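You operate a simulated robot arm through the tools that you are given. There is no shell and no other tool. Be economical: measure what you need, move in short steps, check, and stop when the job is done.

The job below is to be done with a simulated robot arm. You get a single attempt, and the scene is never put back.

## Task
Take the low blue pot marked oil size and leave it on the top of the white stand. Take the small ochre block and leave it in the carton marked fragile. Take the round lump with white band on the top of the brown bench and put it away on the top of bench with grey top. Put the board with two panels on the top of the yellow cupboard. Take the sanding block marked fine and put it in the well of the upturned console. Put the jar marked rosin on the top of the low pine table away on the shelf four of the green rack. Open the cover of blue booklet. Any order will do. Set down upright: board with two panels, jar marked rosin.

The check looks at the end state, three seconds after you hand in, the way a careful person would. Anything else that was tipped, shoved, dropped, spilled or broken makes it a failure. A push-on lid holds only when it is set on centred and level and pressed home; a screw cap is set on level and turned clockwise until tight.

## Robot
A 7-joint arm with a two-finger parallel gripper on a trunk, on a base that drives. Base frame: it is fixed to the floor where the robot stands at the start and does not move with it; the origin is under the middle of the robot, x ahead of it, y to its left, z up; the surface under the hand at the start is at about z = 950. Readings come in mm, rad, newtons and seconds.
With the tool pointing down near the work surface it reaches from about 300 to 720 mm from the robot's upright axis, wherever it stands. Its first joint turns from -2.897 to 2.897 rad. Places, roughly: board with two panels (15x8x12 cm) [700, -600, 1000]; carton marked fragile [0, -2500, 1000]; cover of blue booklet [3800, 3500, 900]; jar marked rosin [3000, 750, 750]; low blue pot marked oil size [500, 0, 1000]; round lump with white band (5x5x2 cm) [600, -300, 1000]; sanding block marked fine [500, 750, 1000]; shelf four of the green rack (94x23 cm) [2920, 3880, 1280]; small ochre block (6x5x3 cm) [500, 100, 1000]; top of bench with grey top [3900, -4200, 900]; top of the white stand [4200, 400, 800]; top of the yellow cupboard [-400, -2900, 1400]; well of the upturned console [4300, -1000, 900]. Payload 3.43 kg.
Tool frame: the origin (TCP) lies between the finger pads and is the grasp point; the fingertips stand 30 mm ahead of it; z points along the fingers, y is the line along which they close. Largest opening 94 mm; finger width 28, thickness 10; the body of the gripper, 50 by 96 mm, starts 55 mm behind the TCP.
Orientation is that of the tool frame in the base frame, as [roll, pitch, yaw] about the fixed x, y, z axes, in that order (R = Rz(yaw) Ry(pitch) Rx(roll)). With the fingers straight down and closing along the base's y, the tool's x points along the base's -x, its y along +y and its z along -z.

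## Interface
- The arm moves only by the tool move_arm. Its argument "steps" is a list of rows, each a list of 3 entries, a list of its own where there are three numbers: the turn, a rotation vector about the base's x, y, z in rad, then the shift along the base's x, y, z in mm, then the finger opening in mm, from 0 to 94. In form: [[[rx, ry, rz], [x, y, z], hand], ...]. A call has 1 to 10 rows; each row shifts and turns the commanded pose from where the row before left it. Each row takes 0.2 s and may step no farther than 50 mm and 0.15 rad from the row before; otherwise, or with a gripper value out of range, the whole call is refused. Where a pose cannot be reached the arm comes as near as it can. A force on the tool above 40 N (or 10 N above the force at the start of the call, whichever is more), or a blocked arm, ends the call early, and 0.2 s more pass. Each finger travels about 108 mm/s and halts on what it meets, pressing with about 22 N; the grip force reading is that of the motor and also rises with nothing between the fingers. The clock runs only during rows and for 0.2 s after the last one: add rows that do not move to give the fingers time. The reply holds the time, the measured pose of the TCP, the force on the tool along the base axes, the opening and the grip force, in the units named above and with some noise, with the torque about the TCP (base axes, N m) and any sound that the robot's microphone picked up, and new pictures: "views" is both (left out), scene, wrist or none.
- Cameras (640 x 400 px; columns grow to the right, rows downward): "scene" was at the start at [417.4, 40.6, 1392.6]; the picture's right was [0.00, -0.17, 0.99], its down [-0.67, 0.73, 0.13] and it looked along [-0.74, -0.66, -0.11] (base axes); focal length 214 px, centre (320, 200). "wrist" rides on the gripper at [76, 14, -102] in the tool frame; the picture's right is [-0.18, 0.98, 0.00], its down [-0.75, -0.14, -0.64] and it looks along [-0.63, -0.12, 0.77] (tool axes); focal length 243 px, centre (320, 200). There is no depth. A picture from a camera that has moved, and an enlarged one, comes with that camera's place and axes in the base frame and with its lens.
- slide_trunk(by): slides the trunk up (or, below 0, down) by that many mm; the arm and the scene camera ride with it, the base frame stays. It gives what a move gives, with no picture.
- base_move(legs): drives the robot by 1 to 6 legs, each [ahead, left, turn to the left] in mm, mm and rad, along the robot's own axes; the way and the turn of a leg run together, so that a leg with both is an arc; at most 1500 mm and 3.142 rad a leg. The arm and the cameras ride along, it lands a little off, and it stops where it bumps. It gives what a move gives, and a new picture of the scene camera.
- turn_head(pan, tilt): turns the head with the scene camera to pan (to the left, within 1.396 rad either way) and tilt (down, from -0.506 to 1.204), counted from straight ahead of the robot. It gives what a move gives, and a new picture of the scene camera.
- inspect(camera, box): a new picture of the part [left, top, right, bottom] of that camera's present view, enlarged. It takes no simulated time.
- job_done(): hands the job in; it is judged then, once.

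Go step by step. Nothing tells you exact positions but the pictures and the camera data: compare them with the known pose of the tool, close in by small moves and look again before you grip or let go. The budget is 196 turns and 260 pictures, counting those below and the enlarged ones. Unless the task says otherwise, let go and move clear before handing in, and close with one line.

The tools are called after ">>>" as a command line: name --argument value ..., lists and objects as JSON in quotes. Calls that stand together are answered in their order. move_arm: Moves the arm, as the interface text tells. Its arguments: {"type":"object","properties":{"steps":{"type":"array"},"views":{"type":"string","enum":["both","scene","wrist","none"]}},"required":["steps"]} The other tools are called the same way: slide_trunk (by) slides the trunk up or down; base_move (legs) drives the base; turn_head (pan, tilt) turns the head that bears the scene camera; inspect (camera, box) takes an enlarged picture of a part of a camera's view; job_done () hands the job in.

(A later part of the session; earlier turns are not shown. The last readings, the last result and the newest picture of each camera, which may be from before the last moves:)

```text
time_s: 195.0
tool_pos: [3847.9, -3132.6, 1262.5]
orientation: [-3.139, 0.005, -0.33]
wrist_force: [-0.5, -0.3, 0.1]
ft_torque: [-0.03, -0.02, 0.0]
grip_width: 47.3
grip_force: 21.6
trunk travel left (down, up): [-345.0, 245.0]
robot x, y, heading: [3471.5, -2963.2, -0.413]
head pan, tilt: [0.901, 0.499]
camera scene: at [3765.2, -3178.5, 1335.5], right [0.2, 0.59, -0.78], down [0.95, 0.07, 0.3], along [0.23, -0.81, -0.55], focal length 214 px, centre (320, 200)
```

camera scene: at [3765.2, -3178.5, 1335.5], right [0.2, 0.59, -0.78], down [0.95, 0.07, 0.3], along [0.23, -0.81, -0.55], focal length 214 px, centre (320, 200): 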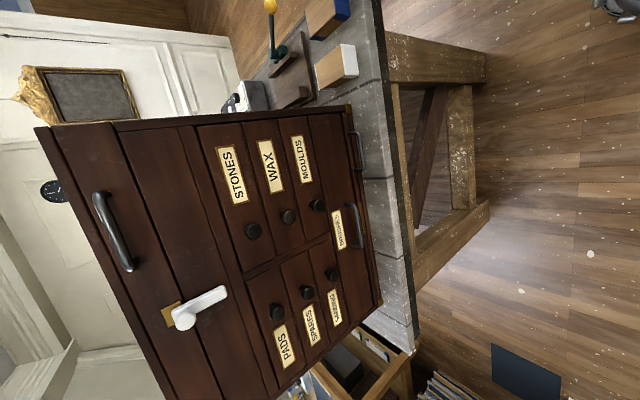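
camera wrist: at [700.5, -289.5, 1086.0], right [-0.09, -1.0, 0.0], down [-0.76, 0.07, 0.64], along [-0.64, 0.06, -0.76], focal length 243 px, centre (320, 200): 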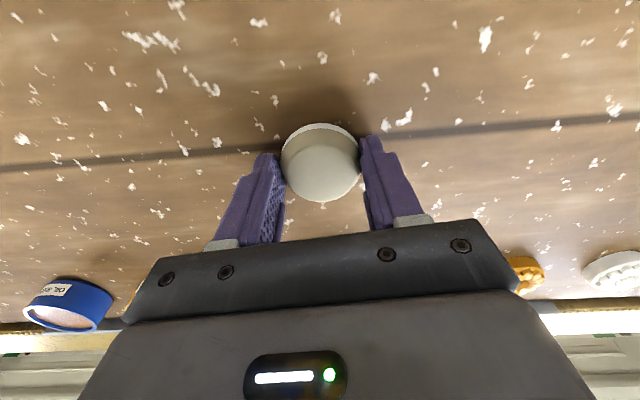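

The bench has a grey top carrying a chest of drawers; there seems to be free space at its right (x>4100). I drive alongside and look from above.

>>> base_move --legs '[[661, 180, 0], [0, 0, -1.157]]'

>>> slide_trunk --by 200

>>> turn_head --pan 0.0 --tilt 0.65

```text
time_s: 201.6
tool_pos: [4170.5, -3466.5, 1264.2]
orientation: [-3.137, 0.005, -1.454]
wrist_force: [2.9, 20.8, 10.2]
ft_torque: [-3.39, 0.28, 0.29]
grip_width: 47.6
grip_force: 22.2
trunk travel left (down, up): [-345.0, 245.0]
robot x, y, heading: [4159.2, -3062.7, -1.544]
head pan, tilt: [0.901, 0.499]
stopped in leg 2: the force on the tool passed its limit at 49 N (the readings are from after the stop); the commanded pose is now the measured one
camera scene: at [4093.4, -3412.1, 1336.6], right [0.62, 0.08, -0.78], down [0.47, -0.83, 0.3], along [-0.63, -0.55, -0.55], focal length 214 px, centre (320, 200)
```

scene: 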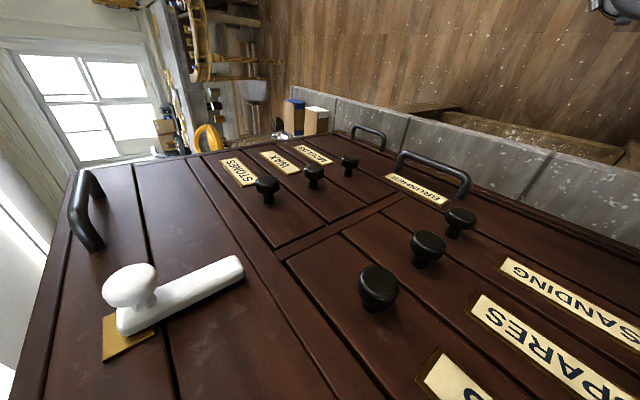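

```text
time_s: 203.8
tool_pos: [4169.8, -3472.5, 1462.4]
orientation: [-3.14, 0.007, -1.455]
wrist_force: [-0.3, 0.3, -0.9]
ft_torque: [0.01, 0.03, 0.01]
grip_width: 47.5
grip_force: 22.1
trunk travel left (down, up): [-545.0, 45.0]
robot x, y, heading: [4158.5, -3058.2, -1.54]
head pan, tilt: [0.901, 0.499]
```

```text
time_s: 205.0
tool_pos: [4169.4, -3472.8, 1463.5]
orientation: [-3.137, 0.006, -1.454]
wrist_force: [-0.8, -0.8, 0.1]
ft_torque: [0.0, 0.04, 0.03]
grip_width: 47.5
grip_force: 21.9
trunk travel left (down, up): [-545.0, 45.0]
robot x, y, heading: [4158.9, -3063.6, -1.535]
head pan, tilt: [0.0, 0.649]
camera scene: at [4165.0, -3422.0, 1505.0], right [0.99, 0.12, 0.0], down [0.09, -0.8, 0.6], along [0.07, -0.59, -0.8], focal length 214 px, centre (320, 200)
```

scene: 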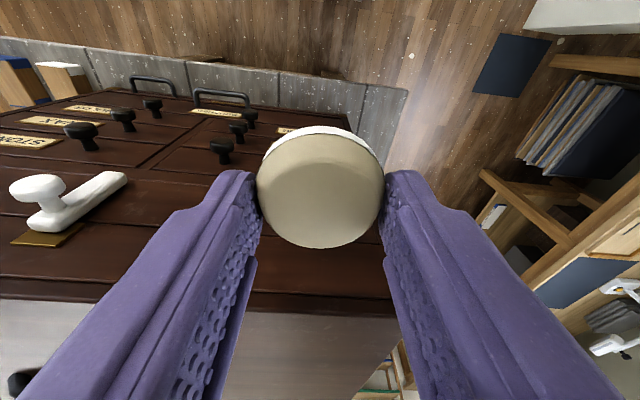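

The wrist camera nudged the chest front while turning (it looks unmoved). The free corner is at about (4345, -3535), right-front of the chest. I move above it with the fingers closing along x.

>>> move_arm --steps '[[[0, 0, -0.06], [35, 20, 0], 25], [[0, 0, -0.06], [40, 0, 0], 25], [[0, 0, 0], [45, 0, 0], 25], [[0, 0, 0], [45, 0, 0], 25], [[0, 0, 0], [10, -40, 0], 25], [[0, 0, 0], [0, -35, -30], 25], [[0, 0, 0], [0, 0, -50], 25], [[0, 0, 0], [0, 0, -50], 25], [[0, 0, 0], [0, 0, -50], 25]]' --views "both"

```text
time_s: 207.0
tool_pos: [4344.4, -3525.9, 1280.0]
orientation: [-3.137, 0.006, -1.574]
wrist_force: [0.5, 0.1, -0.1]
ft_torque: [0.0, 0.0, -0.02]
grip_width: 47.6
grip_force: 22.1
trunk travel left (down, up): [-545.0, 45.0]
robot x, y, heading: [4160.9, -3063.2, -1.536]
head pan, tilt: [0.0, 0.649]
camera scene: at [4346.7, -3476.1, 1322.6], right [1.0, 0.0, 0.0], down [-0.01, -0.8, 0.6], along [0.0, -0.6, -0.8], focal length 214 px, centre (320, 200)
camera wrist: at [4329.8, -3602.2, 1381.9], right [-0.98, 0.19, 0.0], down [0.14, 0.75, 0.65], along [0.12, 0.64, -0.76], focal length 243 px, centre (320, 200)
```

scene: 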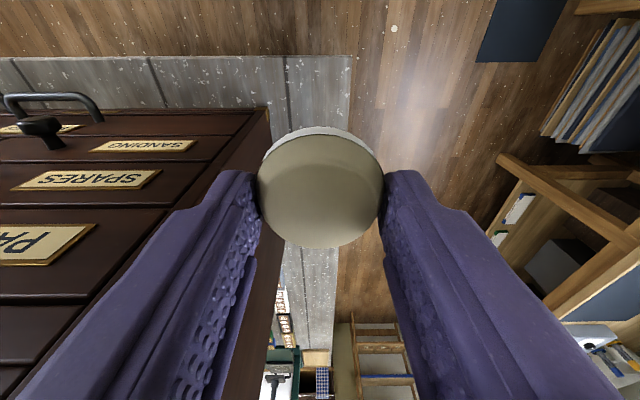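
wrist: 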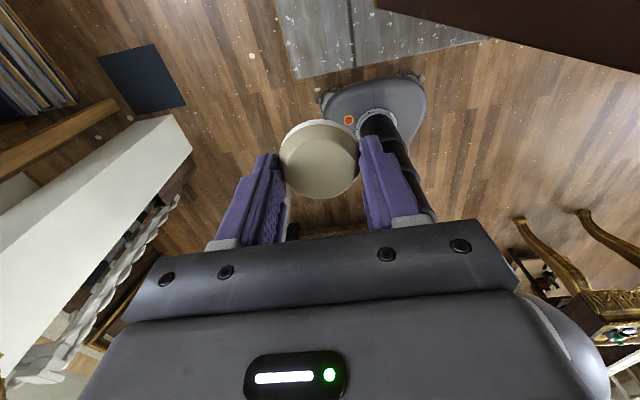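

Bench corner confirmed at (4398, -3494), z≈900; chest edge at x≈4251. I lower at (4336, -3544).

>>> move_arm --steps '[[[0, 0, 0], [-8, -18, -40], 25], [[0, 0, 0], [0, 0, -50], 25], [[0, 0, 0], [0, 0, -50], 25], [[0, 0, 0], [0, 0, -50], 25], [[0, 0, 0], [0, 0, -50], 25], [[0, 0, 0], [0, 0, -50], 25], [[0, 0, 0], [0, 0, -35], 25], [[0, 0, 0], [0, 0, 0], 25]]' --views "both"

```text
time_s: 208.8
tool_pos: [4336.9, -3542.9, 957.7]
orientation: [-3.137, 0.007, -1.574]
wrist_force: [0.5, 0.6, -0.9]
ft_torque: [0.0, -0.02, -0.01]
grip_width: 47.3
grip_force: 22.0
trunk travel left (down, up): [-545.0, 45.0]
robot x, y, heading: [4160.6, -3062.2, -1.539]
head pan, tilt: [0.0, 0.649]
camera scene: at [4338.2, -3493.0, 1000.3], right [1.0, 0.0, 0.0], down [-0.01, -0.8, 0.6], along [0.0, -0.6, -0.8], focal length 214 px, centre (320, 200)
camera wrist: at [4321.4, -3619.2, 1059.6], right [-0.98, 0.19, 0.0], down [0.14, 0.75, 0.65], along [0.12, 0.64, -0.76], focal length 243 px, centre (320, 200)
```

scene: 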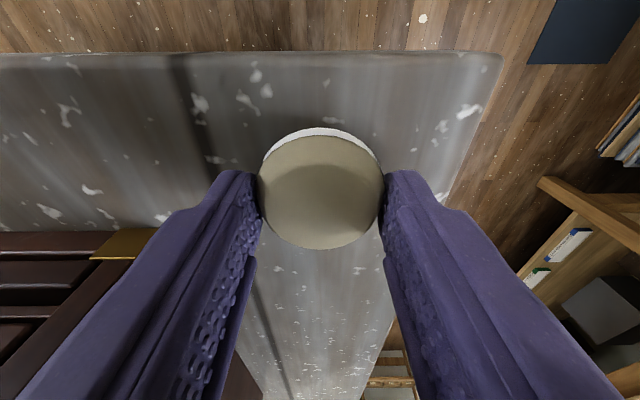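
wrist: 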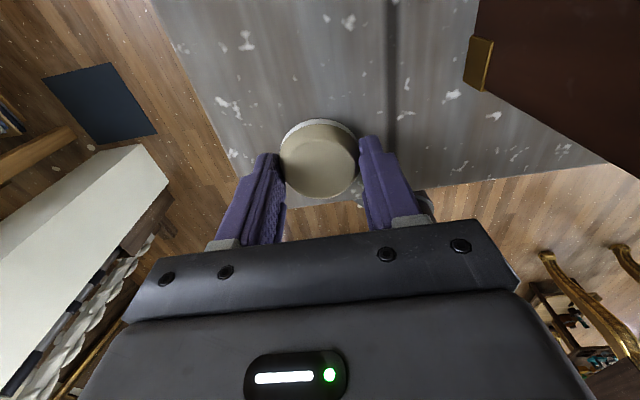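

>>> move_arm --steps '[[[0, 0, 0], [0, 0, -10], 25], [[0, 0, 0], [0, 0, -5], 25], [[0, 0, 0], [0, 0, -3], 25], [[0, 0, 0], [0, 0, -2], 25], [[0, 0, 0], [0, 0, -2], 25], [[0, 0, 0], [0, 0, -1], 25], [[0, 0, 0], [0, 0, -1], 25], [[0, 0, 0], [0, 0, 0], 25]]' --views "none"

```text
time_s: 209.3
tool_pos: [4337.3, -3544.4, 950.5]
orientation: [-3.136, 0.003, -1.576]
wrist_force: [-3.9, 10.6, 27.0]
ft_torque: [0.46, 0.83, -0.37]
grip_width: 47.5
grip_force: 21.9
trunk travel left (down, up): [-545.0, 45.0]
robot x, y, heading: [4163.0, -3063.1, -1.543]
head pan, tilt: [0.0, 0.649]
stopped in row 2: the force on the tool passed its limit at 46 N (the readings are from after the stop); the commanded pose is now the measured one
```

Contact: the surface is ~z 917. I ease off and release.

>>> move_arm --steps '[[[0, 0, 0], [0, 0, 2], 25], [[0, 0, 0], [0, 0, -1], 25], [[0, 0, 0], [0, 0, 0], 60], [[0, 0, 0], [0, 0, 0], 70], [[0, 0, 0], [0, 0, 0], 70], [[0, 0, 0], [0, 0, 40], 70], [[0, 0, 0], [0, 0, 50], 70], [[0, 0, 0], [0, 0, 50], 70]]' --views "scene"

```text
time_s: 211.1
tool_pos: [4336.1, -3544.3, 1087.3]
orientation: [-3.139, 0.003, -1.575]
wrist_force: [-1.0, 0.4, -0.5]
ft_torque: [-0.01, 0.01, 0.0]
grip_width: 70.0
grip_force: 0.1
trunk travel left (down, up): [-545.0, 45.0]
robot x, y, heading: [4161.0, -3060.8, -1.541]
head pan, tilt: [0.0, 0.649]
camera scene: at [4338.3, -3493.7, 1130.5], right [1.0, 0.0, 0.0], down [-0.01, -0.8, 0.6], along [0.0, -0.6, -0.8], focal length 214 px, centre (320, 200)
```

scene: 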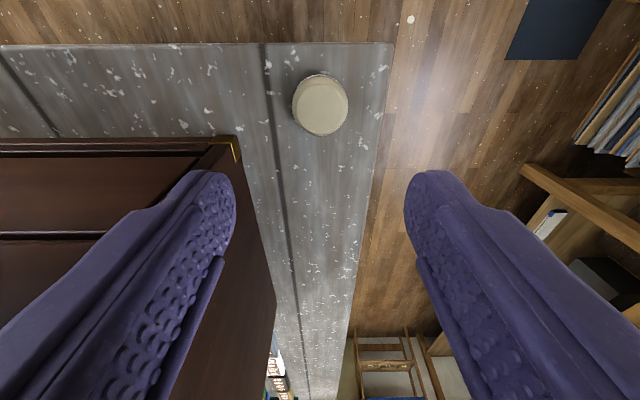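

The lump lies flat on the grey top. I raise the hand and turn it back to its normal facing before driving to the pine table.

>>> move_arm --steps '[[[0, 0, 0], [0, 0, 45], 70], [[0, 0, 0], [0, 0, 45], 70], [[0, 0, 0], [0, 0, 45], 70], [[0, 0, 0], [0, 0, 45], 70], [[0, 0, 0], [0, 0, 45], 70], [[0, 0, 0], [0, 0, 45], 70], [[0, 0, 0], [0, 0, 45], 70], [[0, 0, 0], [-40, 10, 20], 70], [[0, 0, 0], [-40, 10, 20], 70], [[0, 0, 0], [-40, 20, 0], 70]]' --views "none"

>>> base_move --legs '[[-500, 0, 0]]'

>>> move_arm --steps '[[[0, 0, 0.149], [0, 0, 0], 70], [[0, 0, 0.149], [0, 0, 0], 70], [[0, 0, 0.149], [0, 0, 0], 70], [[0, 0, 0.149], [0, 0, 0], 70], [[0, 0, 0.149], [0, 0, 0], 70], [[0, 0, 0.149], [0, 0, 0], 70], [[0, 0, 0.149], [0, 0, 0], 70], [[0, 0, 0.149], [0, 0, 0], 70], [[0, 0, 0.149], [0, 0, 0], 70], [[0, 0, 0.149], [0, 0, 0], 70]]' --views "none"

>>> move_arm --steps '[[[0, 0, 0.149], [0, 0, 0], 70], [[0, 0, 0.149], [0, 0, 0], 70], [[0, 0, 0.149], [0, 0, 0], 70], [[0, 0, 0.149], [0, 0, 0], 70], [[0, 0, 0.149], [0, 0, 0], 70], [[0, 0, 0.149], [0, 0, 0], 70], [[0, 0, 0.149], [0, 0, 0], 70], [[0, 0, 0.149], [0, 0, 0], 70], [[0, 0, 0.149], [0, 0, 0], 70], [[0, 0, 0.149], [0, 0, 0], 70]]' --views "none"

```text
time_s: 213.3
tool_pos: [4215.7, -3504.9, 1441.2]
orientation: [-3.135, 0.001, -1.575]
wrist_force: [-0.6, 0.6, 0.4]
ft_torque: [0.0, -0.05, 0.01]
grip_width: 70.1
grip_force: 0.2
trunk travel left (down, up): [-545.0, 45.0]
robot x, y, heading: [4158.0, -3061.3, -1.541]
head pan, tilt: [0.0, 0.649]
```

```text
time_s: 216.3
tool_pos: [4204.9, -2999.6, 1442.3]
orientation: [-3.136, 0.002, -1.562]
wrist_force: [0.4, -0.6, -0.3]
ft_torque: [-0.04, -0.03, -0.01]
grip_width: 69.9
grip_force: 0.0
trunk travel left (down, up): [-545.0, 45.0]
robot x, y, heading: [4143.8, -2557.0, -1.532]
head pan, tilt: [0.0, 0.649]
camera scene: at [4206.1, -2949.1, 1484.0], right [1.0, 0.01, 0.01], down [0.0, -0.8, 0.6], along [0.01, -0.6, -0.8], focal length 214 px, centre (320, 200)
```

scene: 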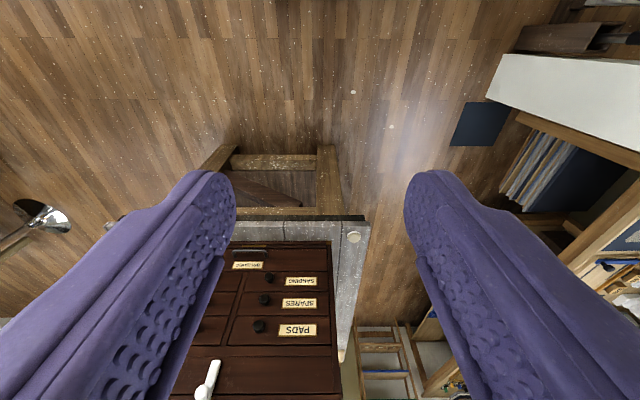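

```text
time_s: 218.5
tool_pos: [4204.1, -3001.3, 1442.6]
orientation: [-3.136, 0.003, -0.073]
wrist_force: [-0.7, -0.7, -0.2]
ft_torque: [0.01, 0.03, -0.02]
grip_width: 69.9
grip_force: 0.1
trunk travel left (down, up): [-545.0, 45.0]
robot x, y, heading: [4142.6, -2555.8, -1.531]
head pan, tilt: [0.0, 0.649]
```

```text
time_s: 220.7
tool_pos: [4205.3, -3001.0, 1441.4]
orientation: [-3.137, 0.002, 1.418]
wrist_force: [0.3, 0.0, 0.6]
ft_torque: [0.01, 0.0, 0.0]
grip_width: 70.0
grip_force: 0.0
trunk travel left (down, up): [-545.0, 45.0]
robot x, y, heading: [4141.5, -2553.0, -1.534]
head pan, tilt: [0.0, 0.649]
```

The hand is back to normal facing. I turn toward the aisle and glance at +y to learn where the console and white stand are.

>>> base_move --legs '[[0, 0, -1.737]]'

>>> turn_head --pan -1.1 --tilt -0.1

```text
time_s: 225.2
tool_pos: [3695.4, -2548.5, 1442.1]
orientation: [-3.137, 0.003, -0.31]
wrist_force: [-0.4, 0.1, -0.3]
ft_torque: [0.02, 0.01, 0.04]
grip_width: 70.3
grip_force: 0.0
trunk travel left (down, up): [-545.0, 45.0]
robot x, y, heading: [4145.4, -2558.1, 3.03]
head pan, tilt: [0.0, 0.649]
camera scene: at [3647.8, -2534.3, 1484.1], right [0.3, 0.95, 0.01], down [0.76, -0.24, 0.6], along [0.58, -0.18, -0.8], focal length 214 px, centre (320, 200)
```

scene: 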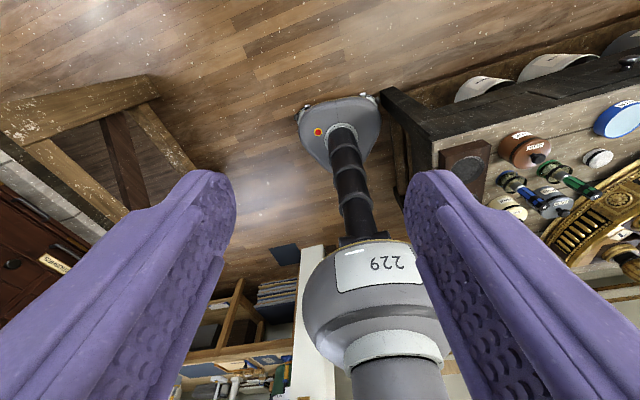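

```text
time_s: 226.6
tool_pos: [3694.8, -2550.2, 1441.2]
orientation: [-3.138, 0.002, -0.309]
wrist_force: [-0.1, -0.3, -0.6]
ft_torque: [-0.03, 0.01, 0.03]
grip_width: 69.9
grip_force: 0.0
trunk travel left (down, up): [-545.0, 45.0]
robot x, y, heading: [4141.2, -2555.8, 3.03]
head pan, tilt: [-1.1, -0.099]
camera scene: at [3606.3, -2440.0, 1531.8], right [0.14, 0.43, 0.89], down [0.97, -0.22, -0.05], along [0.17, 0.88, -0.45], focal length 214 px, centre (320, 200)
```

scene: 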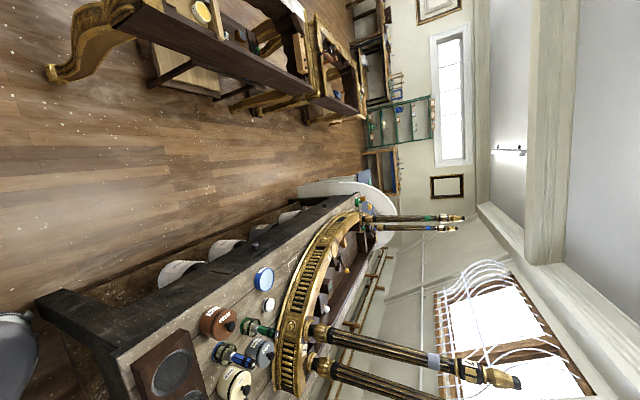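

There is a clear aisle (x≈3050–3980) between the gold consoles and the long bench carrying the upturned console, leading toward the green rack. I drive up it to y≈-100.

>>> base_move --legs '[[640, 0, 0], [0, 0, -1.459], [1500, 0, 0], [900, 0, 0]]'

>>> turn_head --pan 1.0 --tilt -0.3

>>> turn_head --pan -0.9 --tilt 0

```text
time_s: 245.1
tool_pos: [3519.4, 365.2, 1442.0]
orientation: [-3.136, 0.002, -1.775]
wrist_force: [-0.2, -0.2, 0.1]
ft_torque: [-0.02, 0.02, 0.01]
grip_width: 70.1
grip_force: 0.2
trunk travel left (down, up): [-545.0, 45.0]
robot x, y, heading: [3563.8, -81.5, 1.558]
head pan, tilt: [-1.1, -0.099]
camera scene: at [3621.8, 465.6, 1531.7], right [0.44, -0.09, 0.89], down [-0.11, -0.99, -0.05], along [0.89, -0.08, -0.45], focal length 214 px, centre (320, 200)
```

scene: 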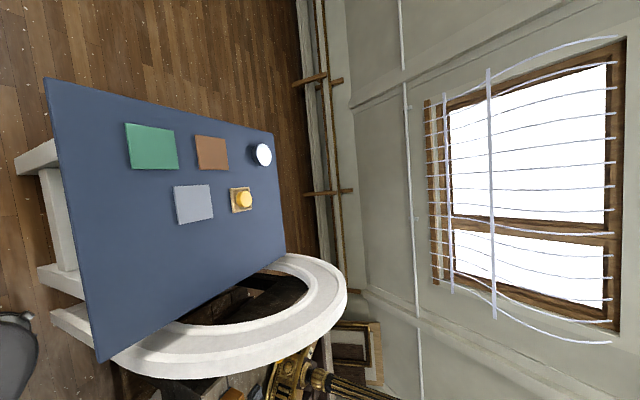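

```text
time_s: 247.1
tool_pos: [3521.1, 364.3, 1442.0]
orientation: [-3.137, 0.002, -1.775]
wrist_force: [-0.1, 0.0, -0.1]
ft_torque: [0.0, 0.0, -0.02]
grip_width: 70.0
grip_force: 0.1
trunk travel left (down, up): [-545.0, 45.0]
robot x, y, heading: [3562.0, -82.1, 1.557]
head pan, tilt: [1.0, -0.3]
camera scene: at [3484.5, 510.5, 1528.2], right [0.53, -0.11, -0.84], down [-0.44, -0.88, -0.16], along [-0.72, 0.45, -0.52], focal length 214 px, centre (320, 200)
```

scene: 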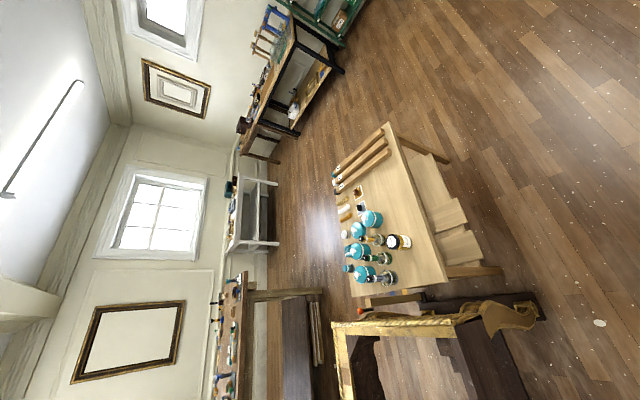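

```text
time_s: 248.9
tool_pos: [3521.0, 363.9, 1442.5]
orientation: [-3.136, 0.002, -1.774]
wrist_force: [0.4, 0.6, 0.2]
ft_torque: [0.01, -0.01, 0.03]
grip_width: 69.9
grip_force: 0.0
trunk travel left (down, up): [-545.0, 45.0]
robot x, y, heading: [3560.0, -82.7, 1.562]
head pan, tilt: [-0.901, 0.0]
camera scene: at [3613.1, 457.9, 1515.4], right [0.6, -0.13, 0.79], down [-0.2, -0.98, 0.0], along [0.77, -0.16, -0.62], focal length 214 px, centre (320, 200)
```

scene: 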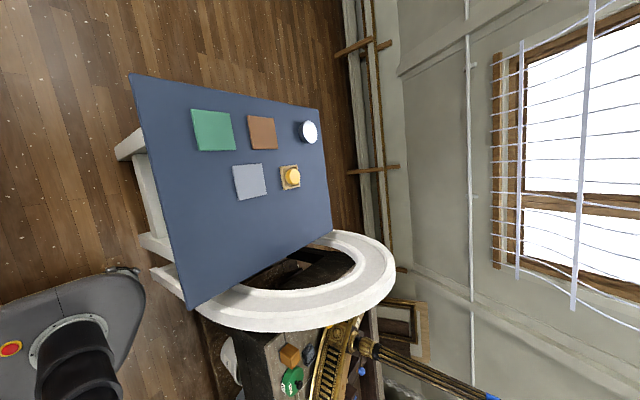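

The pine table spans x 2600–3060, y 535–1280; the white stand top (blue-covered) spans x 3805–4600, y 87–758. I drive beside the pine table and face it.

>>> base_move --legs '[[800, 90, 0], [0, 0, 1.575]]'

>>> turn_head --pan 0 --tilt 0

>>> inspect --camera "scene" --box '[160, 50, 480, 250]'

```text
time_s: 257.0
tool_pos: [3029.1, 672.6, 1441.3]
orientation: [-3.137, 0.001, -0.199]
wrist_force: [0.5, -0.3, 0.8]
ft_torque: [-0.02, -0.01, -0.01]
grip_width: 69.8
grip_force: 0.2
trunk travel left (down, up): [-545.0, 45.0]
robot x, y, heading: [3476.8, 715.1, 3.137]
head pan, tilt: [-0.901, 0.0]
camera scene: at [2936.4, 763.4, 1515.5], right [0.12, 0.6, 0.79], down [0.98, -0.2, 0.0], along [0.15, 0.77, -0.62], focal length 214 px, centre (320, 200)
```

scene: 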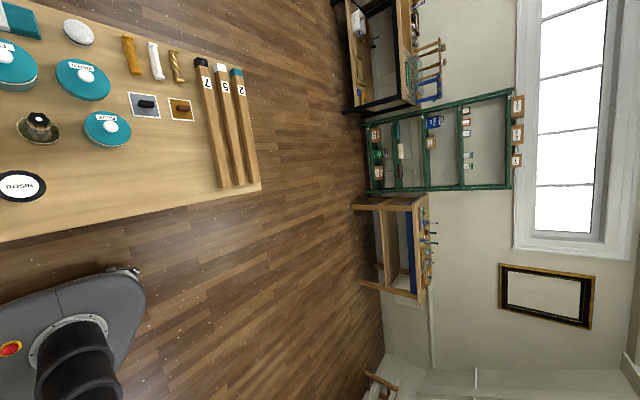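

```text
time_s: 258.2
tool_pos: [3029.1, 672.7, 1442.0]
orientation: [-3.136, 0.003, -0.201]
wrist_force: [-0.6, 0.9, -0.3]
ft_torque: [0.01, -0.03, -0.01]
grip_width: 70.1
grip_force: 0.0
trunk travel left (down, up): [-545.0, 45.0]
robot x, y, heading: [3474.3, 714.2, 3.135]
head pan, tilt: [0.0, 0.0]
camera scene: at [2922.3, 694.6, 1481.0], right [0.2, 0.98, 0.01], down [0.98, -0.2, 0.0], along [0.0, 0.01, -1.0], focal length 214 px, centre (320, 200)
```

scene: 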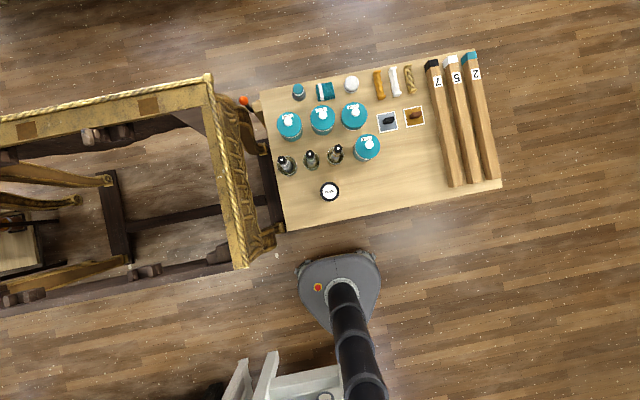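

```text
2.00 times, centred on (320, 150) of scene
camera zoom: at [2922.3, 694.6, 1481.0], right [0.2, 0.98, 0.01], down [0.98, -0.2, 0.0], along [0.0, 0.01, -1.0], focal length 429 px, centre (320, 300)
```

zoom: 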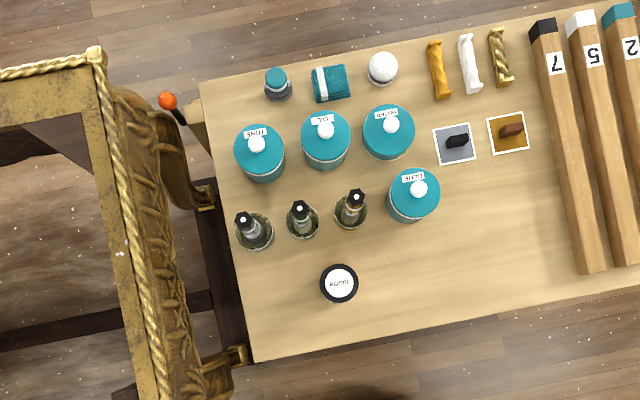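

The ROSIN jar (lid ~60 mm) stands near (2905, 735). I lower the trunk and move above it.

>>> slide_trunk --by -330

>>> move_arm --steps '[[[0, 0, 0], [-40, 20, 0], 94], [[0, 0, 0], [-42, 21, 0], 94], [[0, 0, 0], [-42, 21, -10], 94], [[0, 0, 0], [0, 0, -40], 94], [[0, 0, 0], [0, 0, -40], 94], [[0, 0, 0], [0, 0, 0], 94]]' --views "wrist"

>>> turn_head --pan 0 --tilt 0.8

```text
time_s: 261.5
tool_pos: [3028.4, 673.2, 1110.9]
orientation: [-3.136, 0.002, -0.201]
wrist_force: [-0.5, 0.0, 0.5]
ft_torque: [-0.03, 0.0, -0.01]
grip_width: 69.9
grip_force: 0.0
trunk travel left (down, up): [-215.0, 375.0]
robot x, y, heading: [3474.8, 716.4, 3.137]
head pan, tilt: [0.0, 0.0]
```

```text
time_s: 262.9
tool_pos: [2904.2, 735.7, 1021.4]
orientation: [-3.136, 0.002, -0.202]
wrist_force: [0.7, -0.5, 0.1]
ft_torque: [0.0, -0.05, -0.02]
grip_width: 93.9
grip_force: 0.2
trunk travel left (down, up): [-215.0, 375.0]
robot x, y, heading: [3475.0, 720.6, 3.136]
head pan, tilt: [0.0, 0.0]
camera wrist: at [2976.1, 706.5, 1124.1], right [-0.38, -0.93, 0.0], down [-0.71, 0.28, 0.64], along [-0.6, 0.25, -0.76], focal length 243 px, centre (320, 200)
```

wrist: 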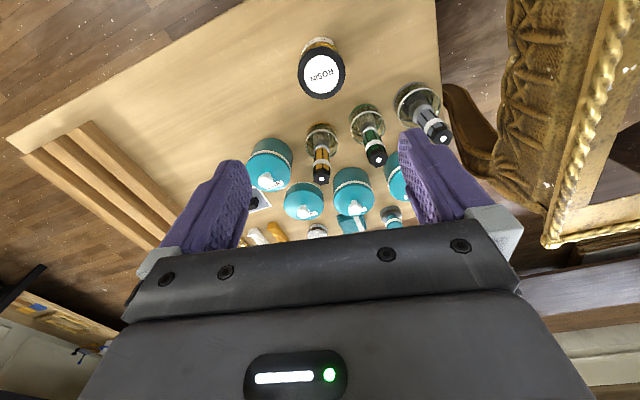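

```text
time_s: 264.0
tool_pos: [2904.6, 735.5, 1022.7]
orientation: [-3.135, 0.002, -0.2]
wrist_force: [0.7, -0.5, 0.9]
ft_torque: [0.02, 0.02, 0.02]
grip_width: 93.9
grip_force: 0.0
trunk travel left (down, up): [-215.0, 375.0]
robot x, y, heading: [3475.3, 711.1, 3.138]
head pan, tilt: [0.0, 0.799]
camera scene: at [2868.9, 742.5, 1070.5], right [0.2, 0.98, 0.01], down [0.68, -0.14, 0.71], along [0.7, -0.14, -0.7], focal length 214 px, centre (320, 200)
```

scene: 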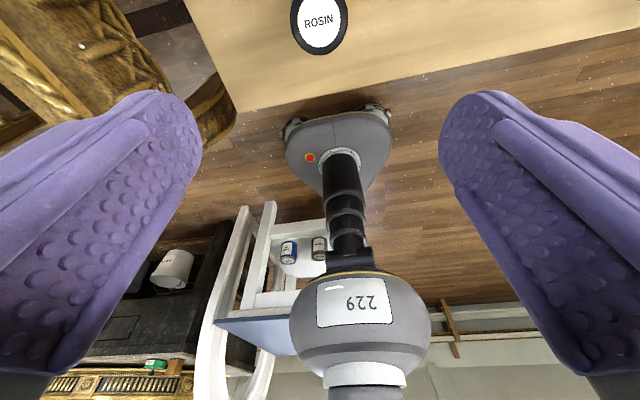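

Triangulation puts the lid top at z≈768, centre (2899, 738). I descend part way and check.

>>> move_arm --steps '[[[0, 0, 0], [-5, 2, -45], 94], [[0, 0, 0], [0, 0, -50], 94], [[0, 0, 0], [0, 0, -50], 94], [[0, 0, 0], [0, 0, -50], 94], [[0, 0, 0], [0, 0, 0], 94]]' --views "both"

```text
time_s: 265.2
tool_pos: [2899.7, 736.1, 825.7]
orientation: [-3.136, 0.004, -0.2]
wrist_force: [0.4, -0.3, -0.1]
ft_torque: [-0.02, 0.0, 0.01]
grip_width: 94.0
grip_force: 0.0
trunk travel left (down, up): [-215.0, 375.0]
robot x, y, heading: [3469.6, 712.0, 3.138]
head pan, tilt: [0.0, 0.799]
camera scene: at [2864.5, 742.8, 875.3], right [0.2, 0.98, 0.01], down [0.68, -0.14, 0.71], along [0.7, -0.14, -0.7], focal length 214 px, centre (320, 200)
camera wrist: at [2971.8, 706.7, 929.0], right [-0.38, -0.93, 0.0], down [-0.71, 0.28, 0.64], along [-0.6, 0.25, -0.76], focal length 243 px, centre (320, 200)
```

scene: 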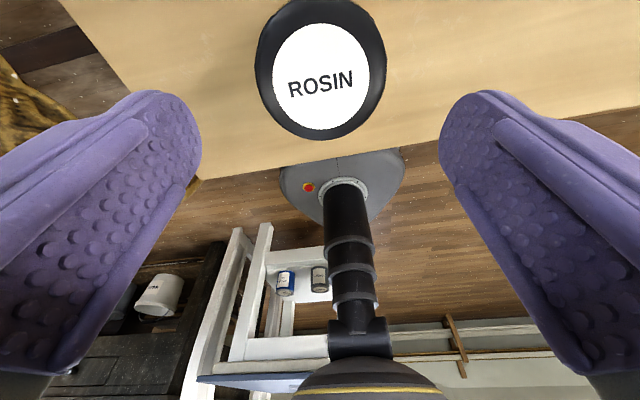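
wrist: 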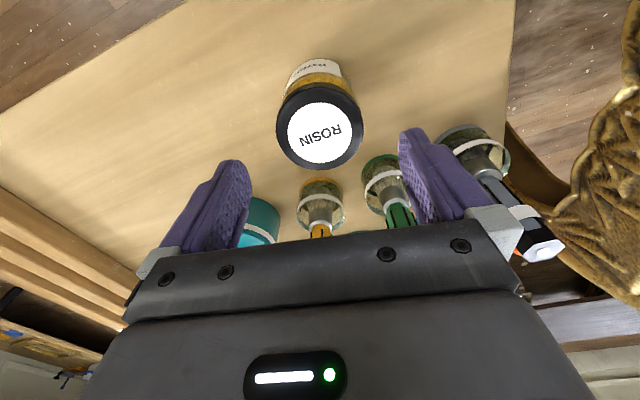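

Lid top z≈757, jar base ≈677. I descend to TCP 718 and grip.

>>> move_arm --steps '[[[0, 0, 0], [-1, 1, -45], 94], [[0, 0, 0], [0, 0, -40], 94], [[0, 0, 0], [0, 0, -15], 94], [[0, 0, 0], [0, 0, -7], 94], [[0, 0, 0], [0, 0, 0], 94], [[0, 0, 0], [0, 0, 0], 70], [[0, 0, 0], [0, 0, 0], 40], [[0, 0, 0], [0, 0, 0], 40], [[0, 0, 0], [0, 0, 0], 40]]' --views "wrist"

```text
time_s: 267.2
tool_pos: [2899.1, 738.1, 719.8]
orientation: [-3.134, 0.001, -0.2]
wrist_force: [-0.6, -2.1, -0.5]
ft_torque: [-0.19, 0.03, 0.0]
grip_width: 68.0
grip_force: 21.9
trunk travel left (down, up): [-215.0, 375.0]
robot x, y, heading: [3473.9, 715.4, 3.138]
head pan, tilt: [0.0, 0.799]
camera wrist: at [2971.1, 708.7, 822.5], right [-0.38, -0.93, 0.0], down [-0.71, 0.28, 0.64], along [-0.6, 0.25, -0.76], focal length 243 px, centre (320, 200)
```

wrist: 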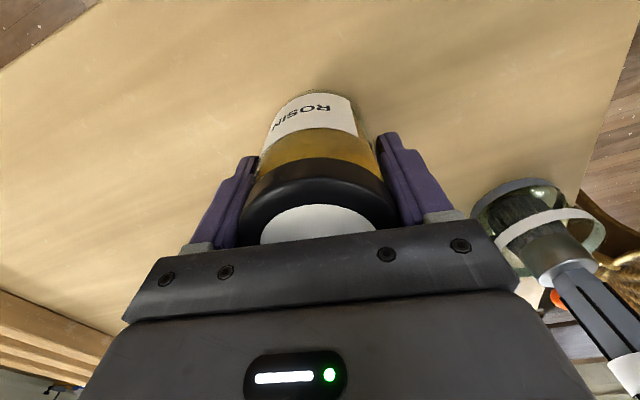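

>>> move_arm --steps '[[[0, 0, 0], [0, 0, 10], 40], [[0, 0, 0], [0, 0, 15], 40], [[0, 0, 0], [0, 0, 25], 40], [[0, 0, 0], [0, 0, 45], 40], [[0, 0, 0], [0, 0, 50], 40], [[0, 0, 0], [0, 0, 50], 40], [[0, 0, 0], [0, 0, 50], 40], [[0, 0, 0], [40, 0, 20], 40], [[0, 0, 0], [45, 0, 0], 40]]' --views "wrist"

```text
time_s: 269.2
tool_pos: [2983.3, 740.1, 985.0]
orientation: [-3.136, 0.004, -0.201]
wrist_force: [0.4, 0.0, -4.4]
ft_torque: [-0.01, 0.0, 0.01]
grip_width: 67.5
grip_force: 22.0
trunk travel left (down, up): [-215.0, 375.0]
robot x, y, heading: [3473.8, 715.9, 3.139]
head pan, tilt: [0.0, 0.799]
camera wrist: at [3054.8, 710.2, 1087.7], right [-0.38, -0.93, 0.0], down [-0.71, 0.28, 0.64], along [-0.6, 0.25, -0.76], focal length 243 px, centre (320, 200)
```

wrist: 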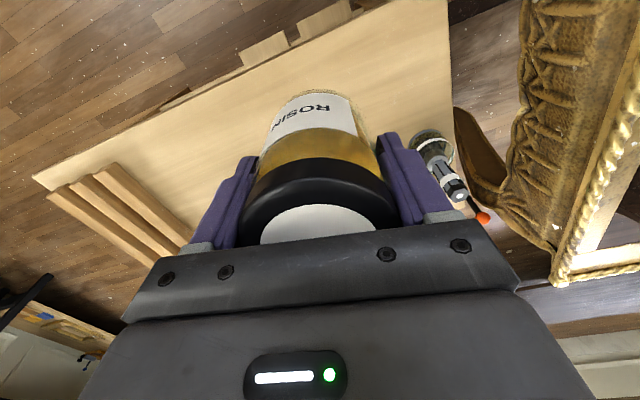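

The jar is held securely. I raise the trunk and drive to the green rack.

>>> slide_trunk --by 330

>>> base_move --legs '[[0, 0, -1.568], [1200, 0, 0], [1050, 480, 0]]'

>>> turn_head --pan 0 --tilt -0.5

```text
time_s: 272.4
tool_pos: [2981.1, 739.0, 1315.4]
orientation: [-3.137, 0.001, -0.2]
wrist_force: [-0.9, -0.5, -3.5]
ft_torque: [-0.01, 0.0, 0.02]
grip_width: 68.0
grip_force: 21.5
trunk travel left (down, up): [-545.0, 45.0]
robot x, y, heading: [3475.3, 715.0, 3.133]
head pan, tilt: [0.0, 0.799]
```

```text
time_s: 287.8
tool_pos: [2996.8, 3463.1, 1314.2]
orientation: [-3.137, 0.001, -1.762]
wrist_force: [-0.4, -0.3, -4.0]
ft_torque: [-0.02, -0.02, 0.0]
grip_width: 67.7
grip_force: 22.2
trunk travel left (down, up): [-545.0, 45.0]
robot x, y, heading: [2976.9, 2971.8, 1.572]
head pan, tilt: [0.0, 0.799]
camera scene: at [3006.0, 3499.5, 1363.4], right [0.98, -0.19, 0.01], down [-0.14, -0.68, 0.72], along [-0.13, -0.7, -0.7], focal length 214 px, centre (320, 200)
```

scene: 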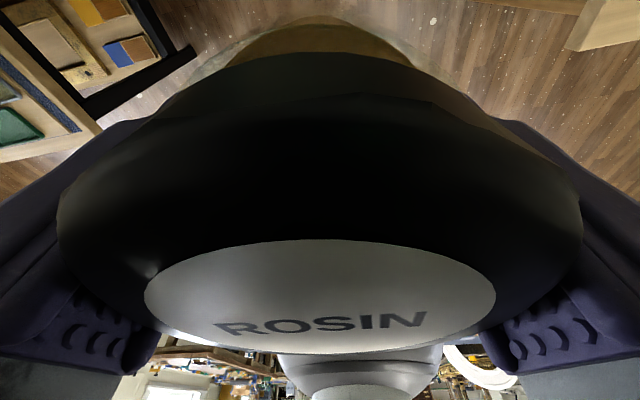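

```text
time_s: 289.3
tool_pos: [2998.0, 3461.2, 1315.4]
orientation: [-3.135, 0.001, -1.762]
wrist_force: [0.2, -1.1, -3.2]
ft_torque: [-0.01, 0.01, 0.04]
grip_width: 68.0
grip_force: 22.7
trunk travel left (down, up): [-545.0, 45.0]
robot x, y, heading: [2978.7, 2972.3, 1.569]
head pan, tilt: [0.0, -0.499]
camera scene: at [3027.5, 3609.1, 1377.3], right [0.98, -0.19, 0.01], down [-0.17, -0.86, -0.48], along [0.1, 0.47, -0.88], focal length 214 px, centre (320, 200)
```

scene: 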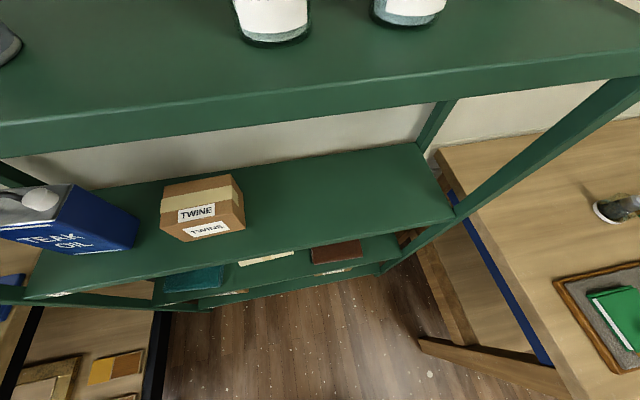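

Shelf four's front edge is near y 3743. I raise the hand and straighten it to view the whole shelf.

>>> move_arm --steps '[[[0, 0, 0.1], [-20, -20, 35], 40], [[0, 0, 0.09], [-20, -20, 35], 40], [[0, 0, 0], [-20, 0, 40], 40], [[0, 0, 0], [-10, 0, 40], 40]]' --views "scene"

>>> inspect --camera "scene" --box '[120, 0, 520, 200]'

```text
time_s: 290.3
tool_pos: [2927.5, 3418.5, 1466.9]
orientation: [-3.135, 0.001, -1.575]
wrist_force: [0.9, 0.1, -4.3]
ft_torque: [0.0, 0.0, 0.03]
grip_width: 68.0
grip_force: 22.0
trunk travel left (down, up): [-545.0, 45.0]
robot x, y, heading: [2980.1, 2967.1, 1.569]
head pan, tilt: [0.0, -0.499]
camera scene: at [2929.8, 3568.8, 1529.0], right [1.0, 0.0, 0.01], down [0.0, -0.88, -0.48], along [0.01, 0.48, -0.88], focal length 214 px, centre (320, 200)
```

scene: 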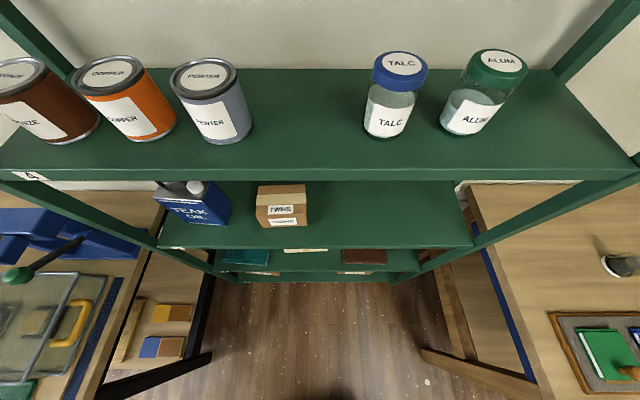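

```text
1.60 times, centred on (320, 100) of scene
camera zoom: at [2929.8, 3568.8, 1529.0], right [1.0, 0.0, 0.01], down [0.0, -0.88, -0.48], along [0.01, 0.48, -0.88], focal length 343 px, centre (320, 360)
```

zoom: 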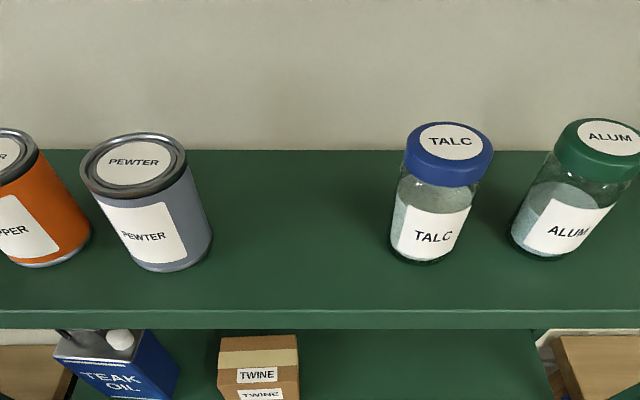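

Shelf "4" has a gap between PEWTER and TALC centred near x 2913. I drive 270 mm closer and bring the jar over the gap.

>>> base_move --legs '[[270, 0, 0]]'

>>> move_arm --steps '[[[0, 0, 0], [-7, 40, 0], 40], [[0, 0, 0], [-7, 40, 0], 40], [[0, 0, 0], [0, 30, 0], 40], [[0, 0, 0], [0, 0, -40], 40], [[0, 0, 0], [0, 0, -30], 40], [[0, 0, 0], [0, 0, 0], 40]]' --views "both"

```text
time_s: 292.2
tool_pos: [2926.3, 3692.5, 1465.9]
orientation: [-3.137, 0.002, -1.573]
wrist_force: [-0.3, 1.2, -5.0]
ft_torque: [-0.04, -0.01, 0.03]
grip_width: 68.0
grip_force: 21.5
trunk travel left (down, up): [-545.0, 45.0]
robot x, y, heading: [2978.7, 3244.0, 1.573]
head pan, tilt: [0.0, -0.499]
camera scene: at [2928.5, 3842.0, 1527.6], right [1.0, 0.0, 0.01], down [0.0, -0.88, -0.48], along [0.01, 0.48, -0.88], focal length 214 px, centre (320, 200)
```

scene: 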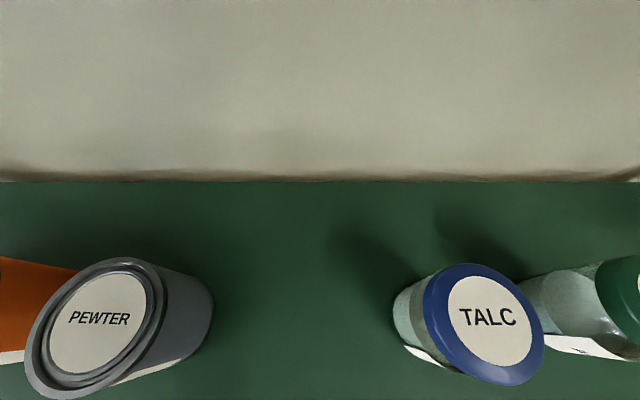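

```text
time_s: 293.3
tool_pos: [2667.7, 3730.6, 1382.6]
orientation: [-3.05, -0.029, -1.407]
wrist_force: [-2.5, 1.2, -5.6]
ft_torque: [-0.06, -0.13, 0.13]
grip_width: 67.8
grip_force: 22.2
trunk travel left (down, up): [-545.0, 45.0]
robot x, y, heading: [2944.4, 3165.0, 1.734]
head pan, tilt: [0.0, -0.499]
stopped in row 5: the arm was blocked; the commanded pose is now the measured one
camera scene: at [2638.2, 3879.2, 1439.6], right [0.98, 0.16, 0.09], down [0.19, -0.87, -0.45], along [0.01, 0.46, -0.89], focal length 214 px, centre (320, 200)
camera wrist: at [2655.4, 3655.2, 1485.3], right [-1.0, 0.02, -0.1], down [-0.05, 0.78, 0.63], along [0.09, 0.63, -0.77], focal length 243 px, centre (320, 200)
```

scene: 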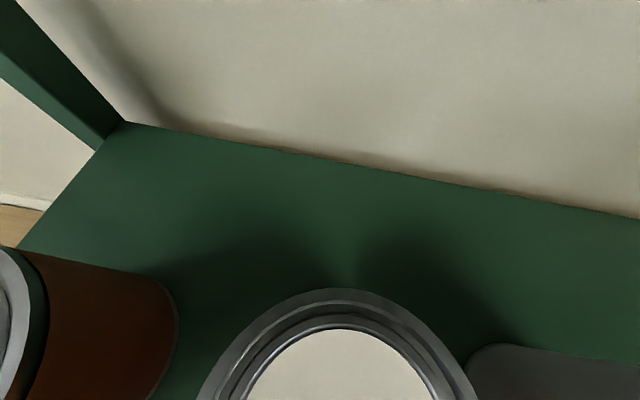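
wrist: 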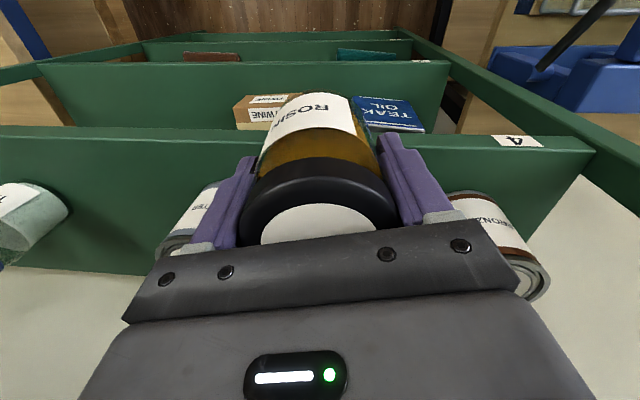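

The arm fouled the rack's upper shelf and the base slid back and turned; the jars and cans appear to be standing still. I withdraw straight back and look.

>>> move_arm --steps '[[[0, 0, 0], [0, -15, 0], 40], [[0, 0, 0], [0, -30, 0], 40], [[0, 0, 0], [0, -40, 0], 40], [[0, 0, 0], [0, -40, 0], 40]]' --views "scene"

```text
time_s: 294.3
tool_pos: [2736.3, 3595.3, 1395.0]
orientation: [-3.089, -0.019, -1.42]
wrist_force: [-3.1, 1.7, -4.0]
ft_torque: [-0.16, -0.12, 0.02]
grip_width: 67.8
grip_force: 22.2
trunk travel left (down, up): [-545.0, 45.0]
robot x, y, heading: [2954.1, 3158.3, 1.727]
head pan, tilt: [0.0, -0.499]
camera scene: at [2711.2, 3745.1, 1453.8], right [0.99, 0.15, 0.05], down [0.16, -0.87, -0.46], along [-0.02, 0.46, -0.89], focal length 214 px, centre (320, 200)
```

scene: 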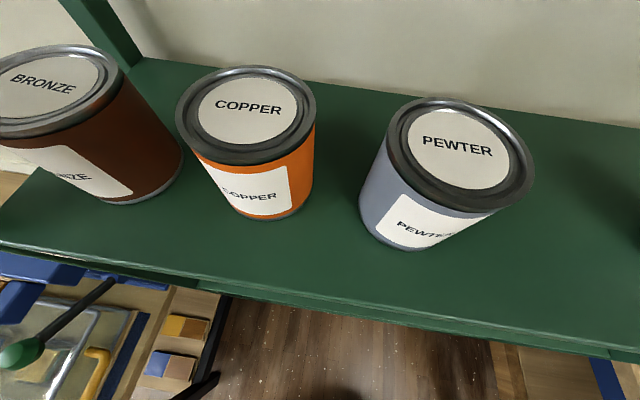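

The cans are all standing. I back the base away to free the arm completely, then look at the whole rack.

>>> base_move --legs '[[-330, 0, 0]]'

>>> turn_head --pan 0 --tilt -0.506

```text
time_s: 296.5
tool_pos: [2799.9, 3276.2, 1400.3]
orientation: [-3.097, -0.018, -1.433]
wrist_force: [0.7, -0.1, -3.6]
ft_torque: [0.01, -0.01, 0.03]
grip_width: 67.9
grip_force: 21.9
trunk travel left (down, up): [-545.0, 45.0]
robot x, y, heading: [2999.4, 2841.2, 1.711]
head pan, tilt: [0.0, -0.499]
camera scene: at [2778.6, 3425.5, 1458.6], right [0.99, 0.14, 0.05], down [0.14, -0.87, -0.47], along [-0.03, 0.47, -0.88], focal length 214 px, centre (320, 200)
```

scene: 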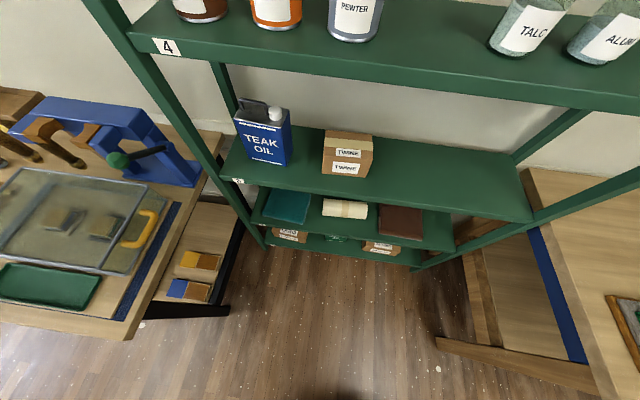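

```text
time_s: 297.1
tool_pos: [2801.1, 3276.6, 1398.6]
orientation: [-3.096, -0.016, -1.431]
wrist_force: [0.1, 0.2, -3.7]
ft_torque: [-0.01, 0.0, 0.0]
grip_width: 67.9
grip_force: 21.5
trunk travel left (down, up): [-545.0, 45.0]
robot x, y, heading: [2999.4, 2840.0, 1.714]
head pan, tilt: [0.0, -0.499]
camera scene: at [2778.4, 3426.1, 1458.2], right [0.99, 0.14, 0.05], down [0.14, -0.87, -0.47], along [-0.03, 0.47, -0.88], focal length 214 px, centre (320, 200)
```

scene: 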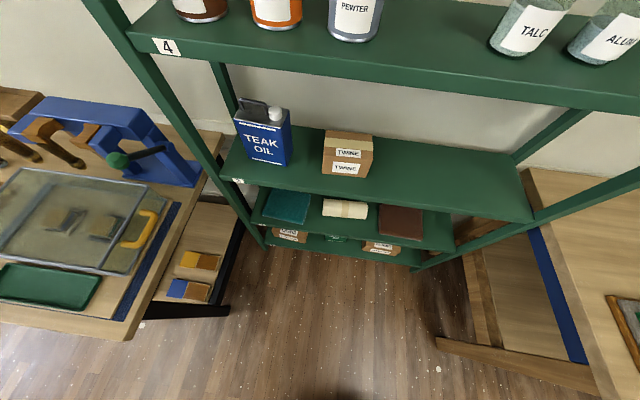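

I check the rack's top shelf by turning the base so the head can look level at it.

>>> base_move --legs '[[-150, 0, 0], [0, 0, -1.57]]'

>>> turn_head --pan 1.39 --tilt 0.4

```text
time_s: 302.2
tool_pos: [3455.7, 2894.3, 1398.3]
orientation: [-3.095, -0.016, -2.999]
wrist_force: [-0.7, 0.0, -3.7]
ft_torque: [0.01, 0.01, 0.01]
grip_width: 68.0
grip_force: 22.0
trunk travel left (down, up): [-545.0, 45.0]
robot x, y, heading: [3020.5, 2692.3, 0.147]
head pan, tilt: [0.0, -0.499]
camera scene: at [3606.1, 2918.9, 1458.1], right [0.14, -0.99, 0.05], down [-0.87, -0.15, -0.47], along [0.47, 0.03, -0.88], focal length 214 px, centre (320, 200)
```

scene: 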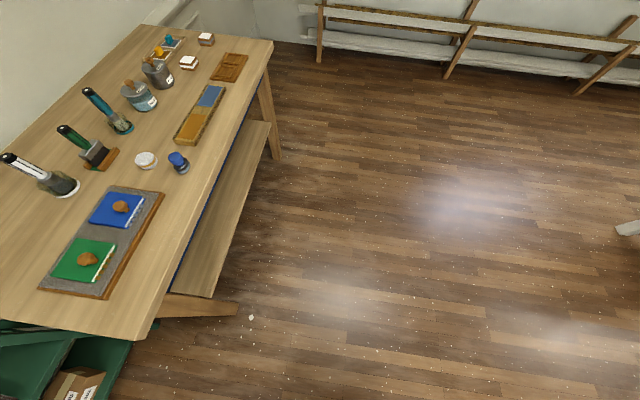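

```text
time_s: 303.8
tool_pos: [3455.5, 2895.3, 1398.9]
orientation: [-3.096, -0.016, -2.999]
wrist_force: [-0.1, -0.1, -3.8]
ft_torque: [-0.01, -0.03, 0.0]
grip_width: 67.8
grip_force: 21.9
trunk travel left (down, up): [-545.0, 45.0]
robot x, y, heading: [3020.2, 2691.5, 0.147]
head pan, tilt: [1.389, 0.4]
camera scene: at [3517.3, 3000.6, 1505.3], right [0.02, -0.23, -0.97], down [-0.86, -0.5, 0.1], along [-0.51, 0.83, -0.2], focal length 214 px, centre (320, 200)
```

scene: 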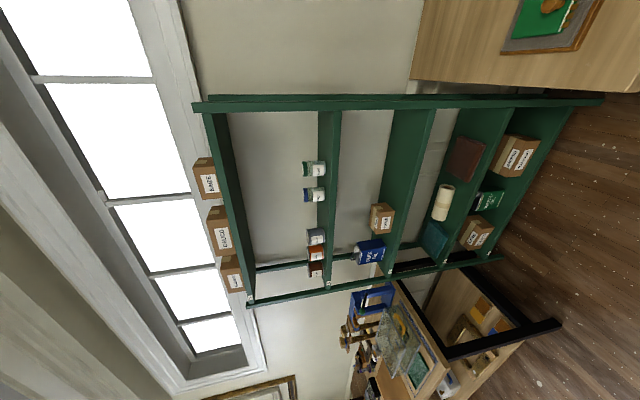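

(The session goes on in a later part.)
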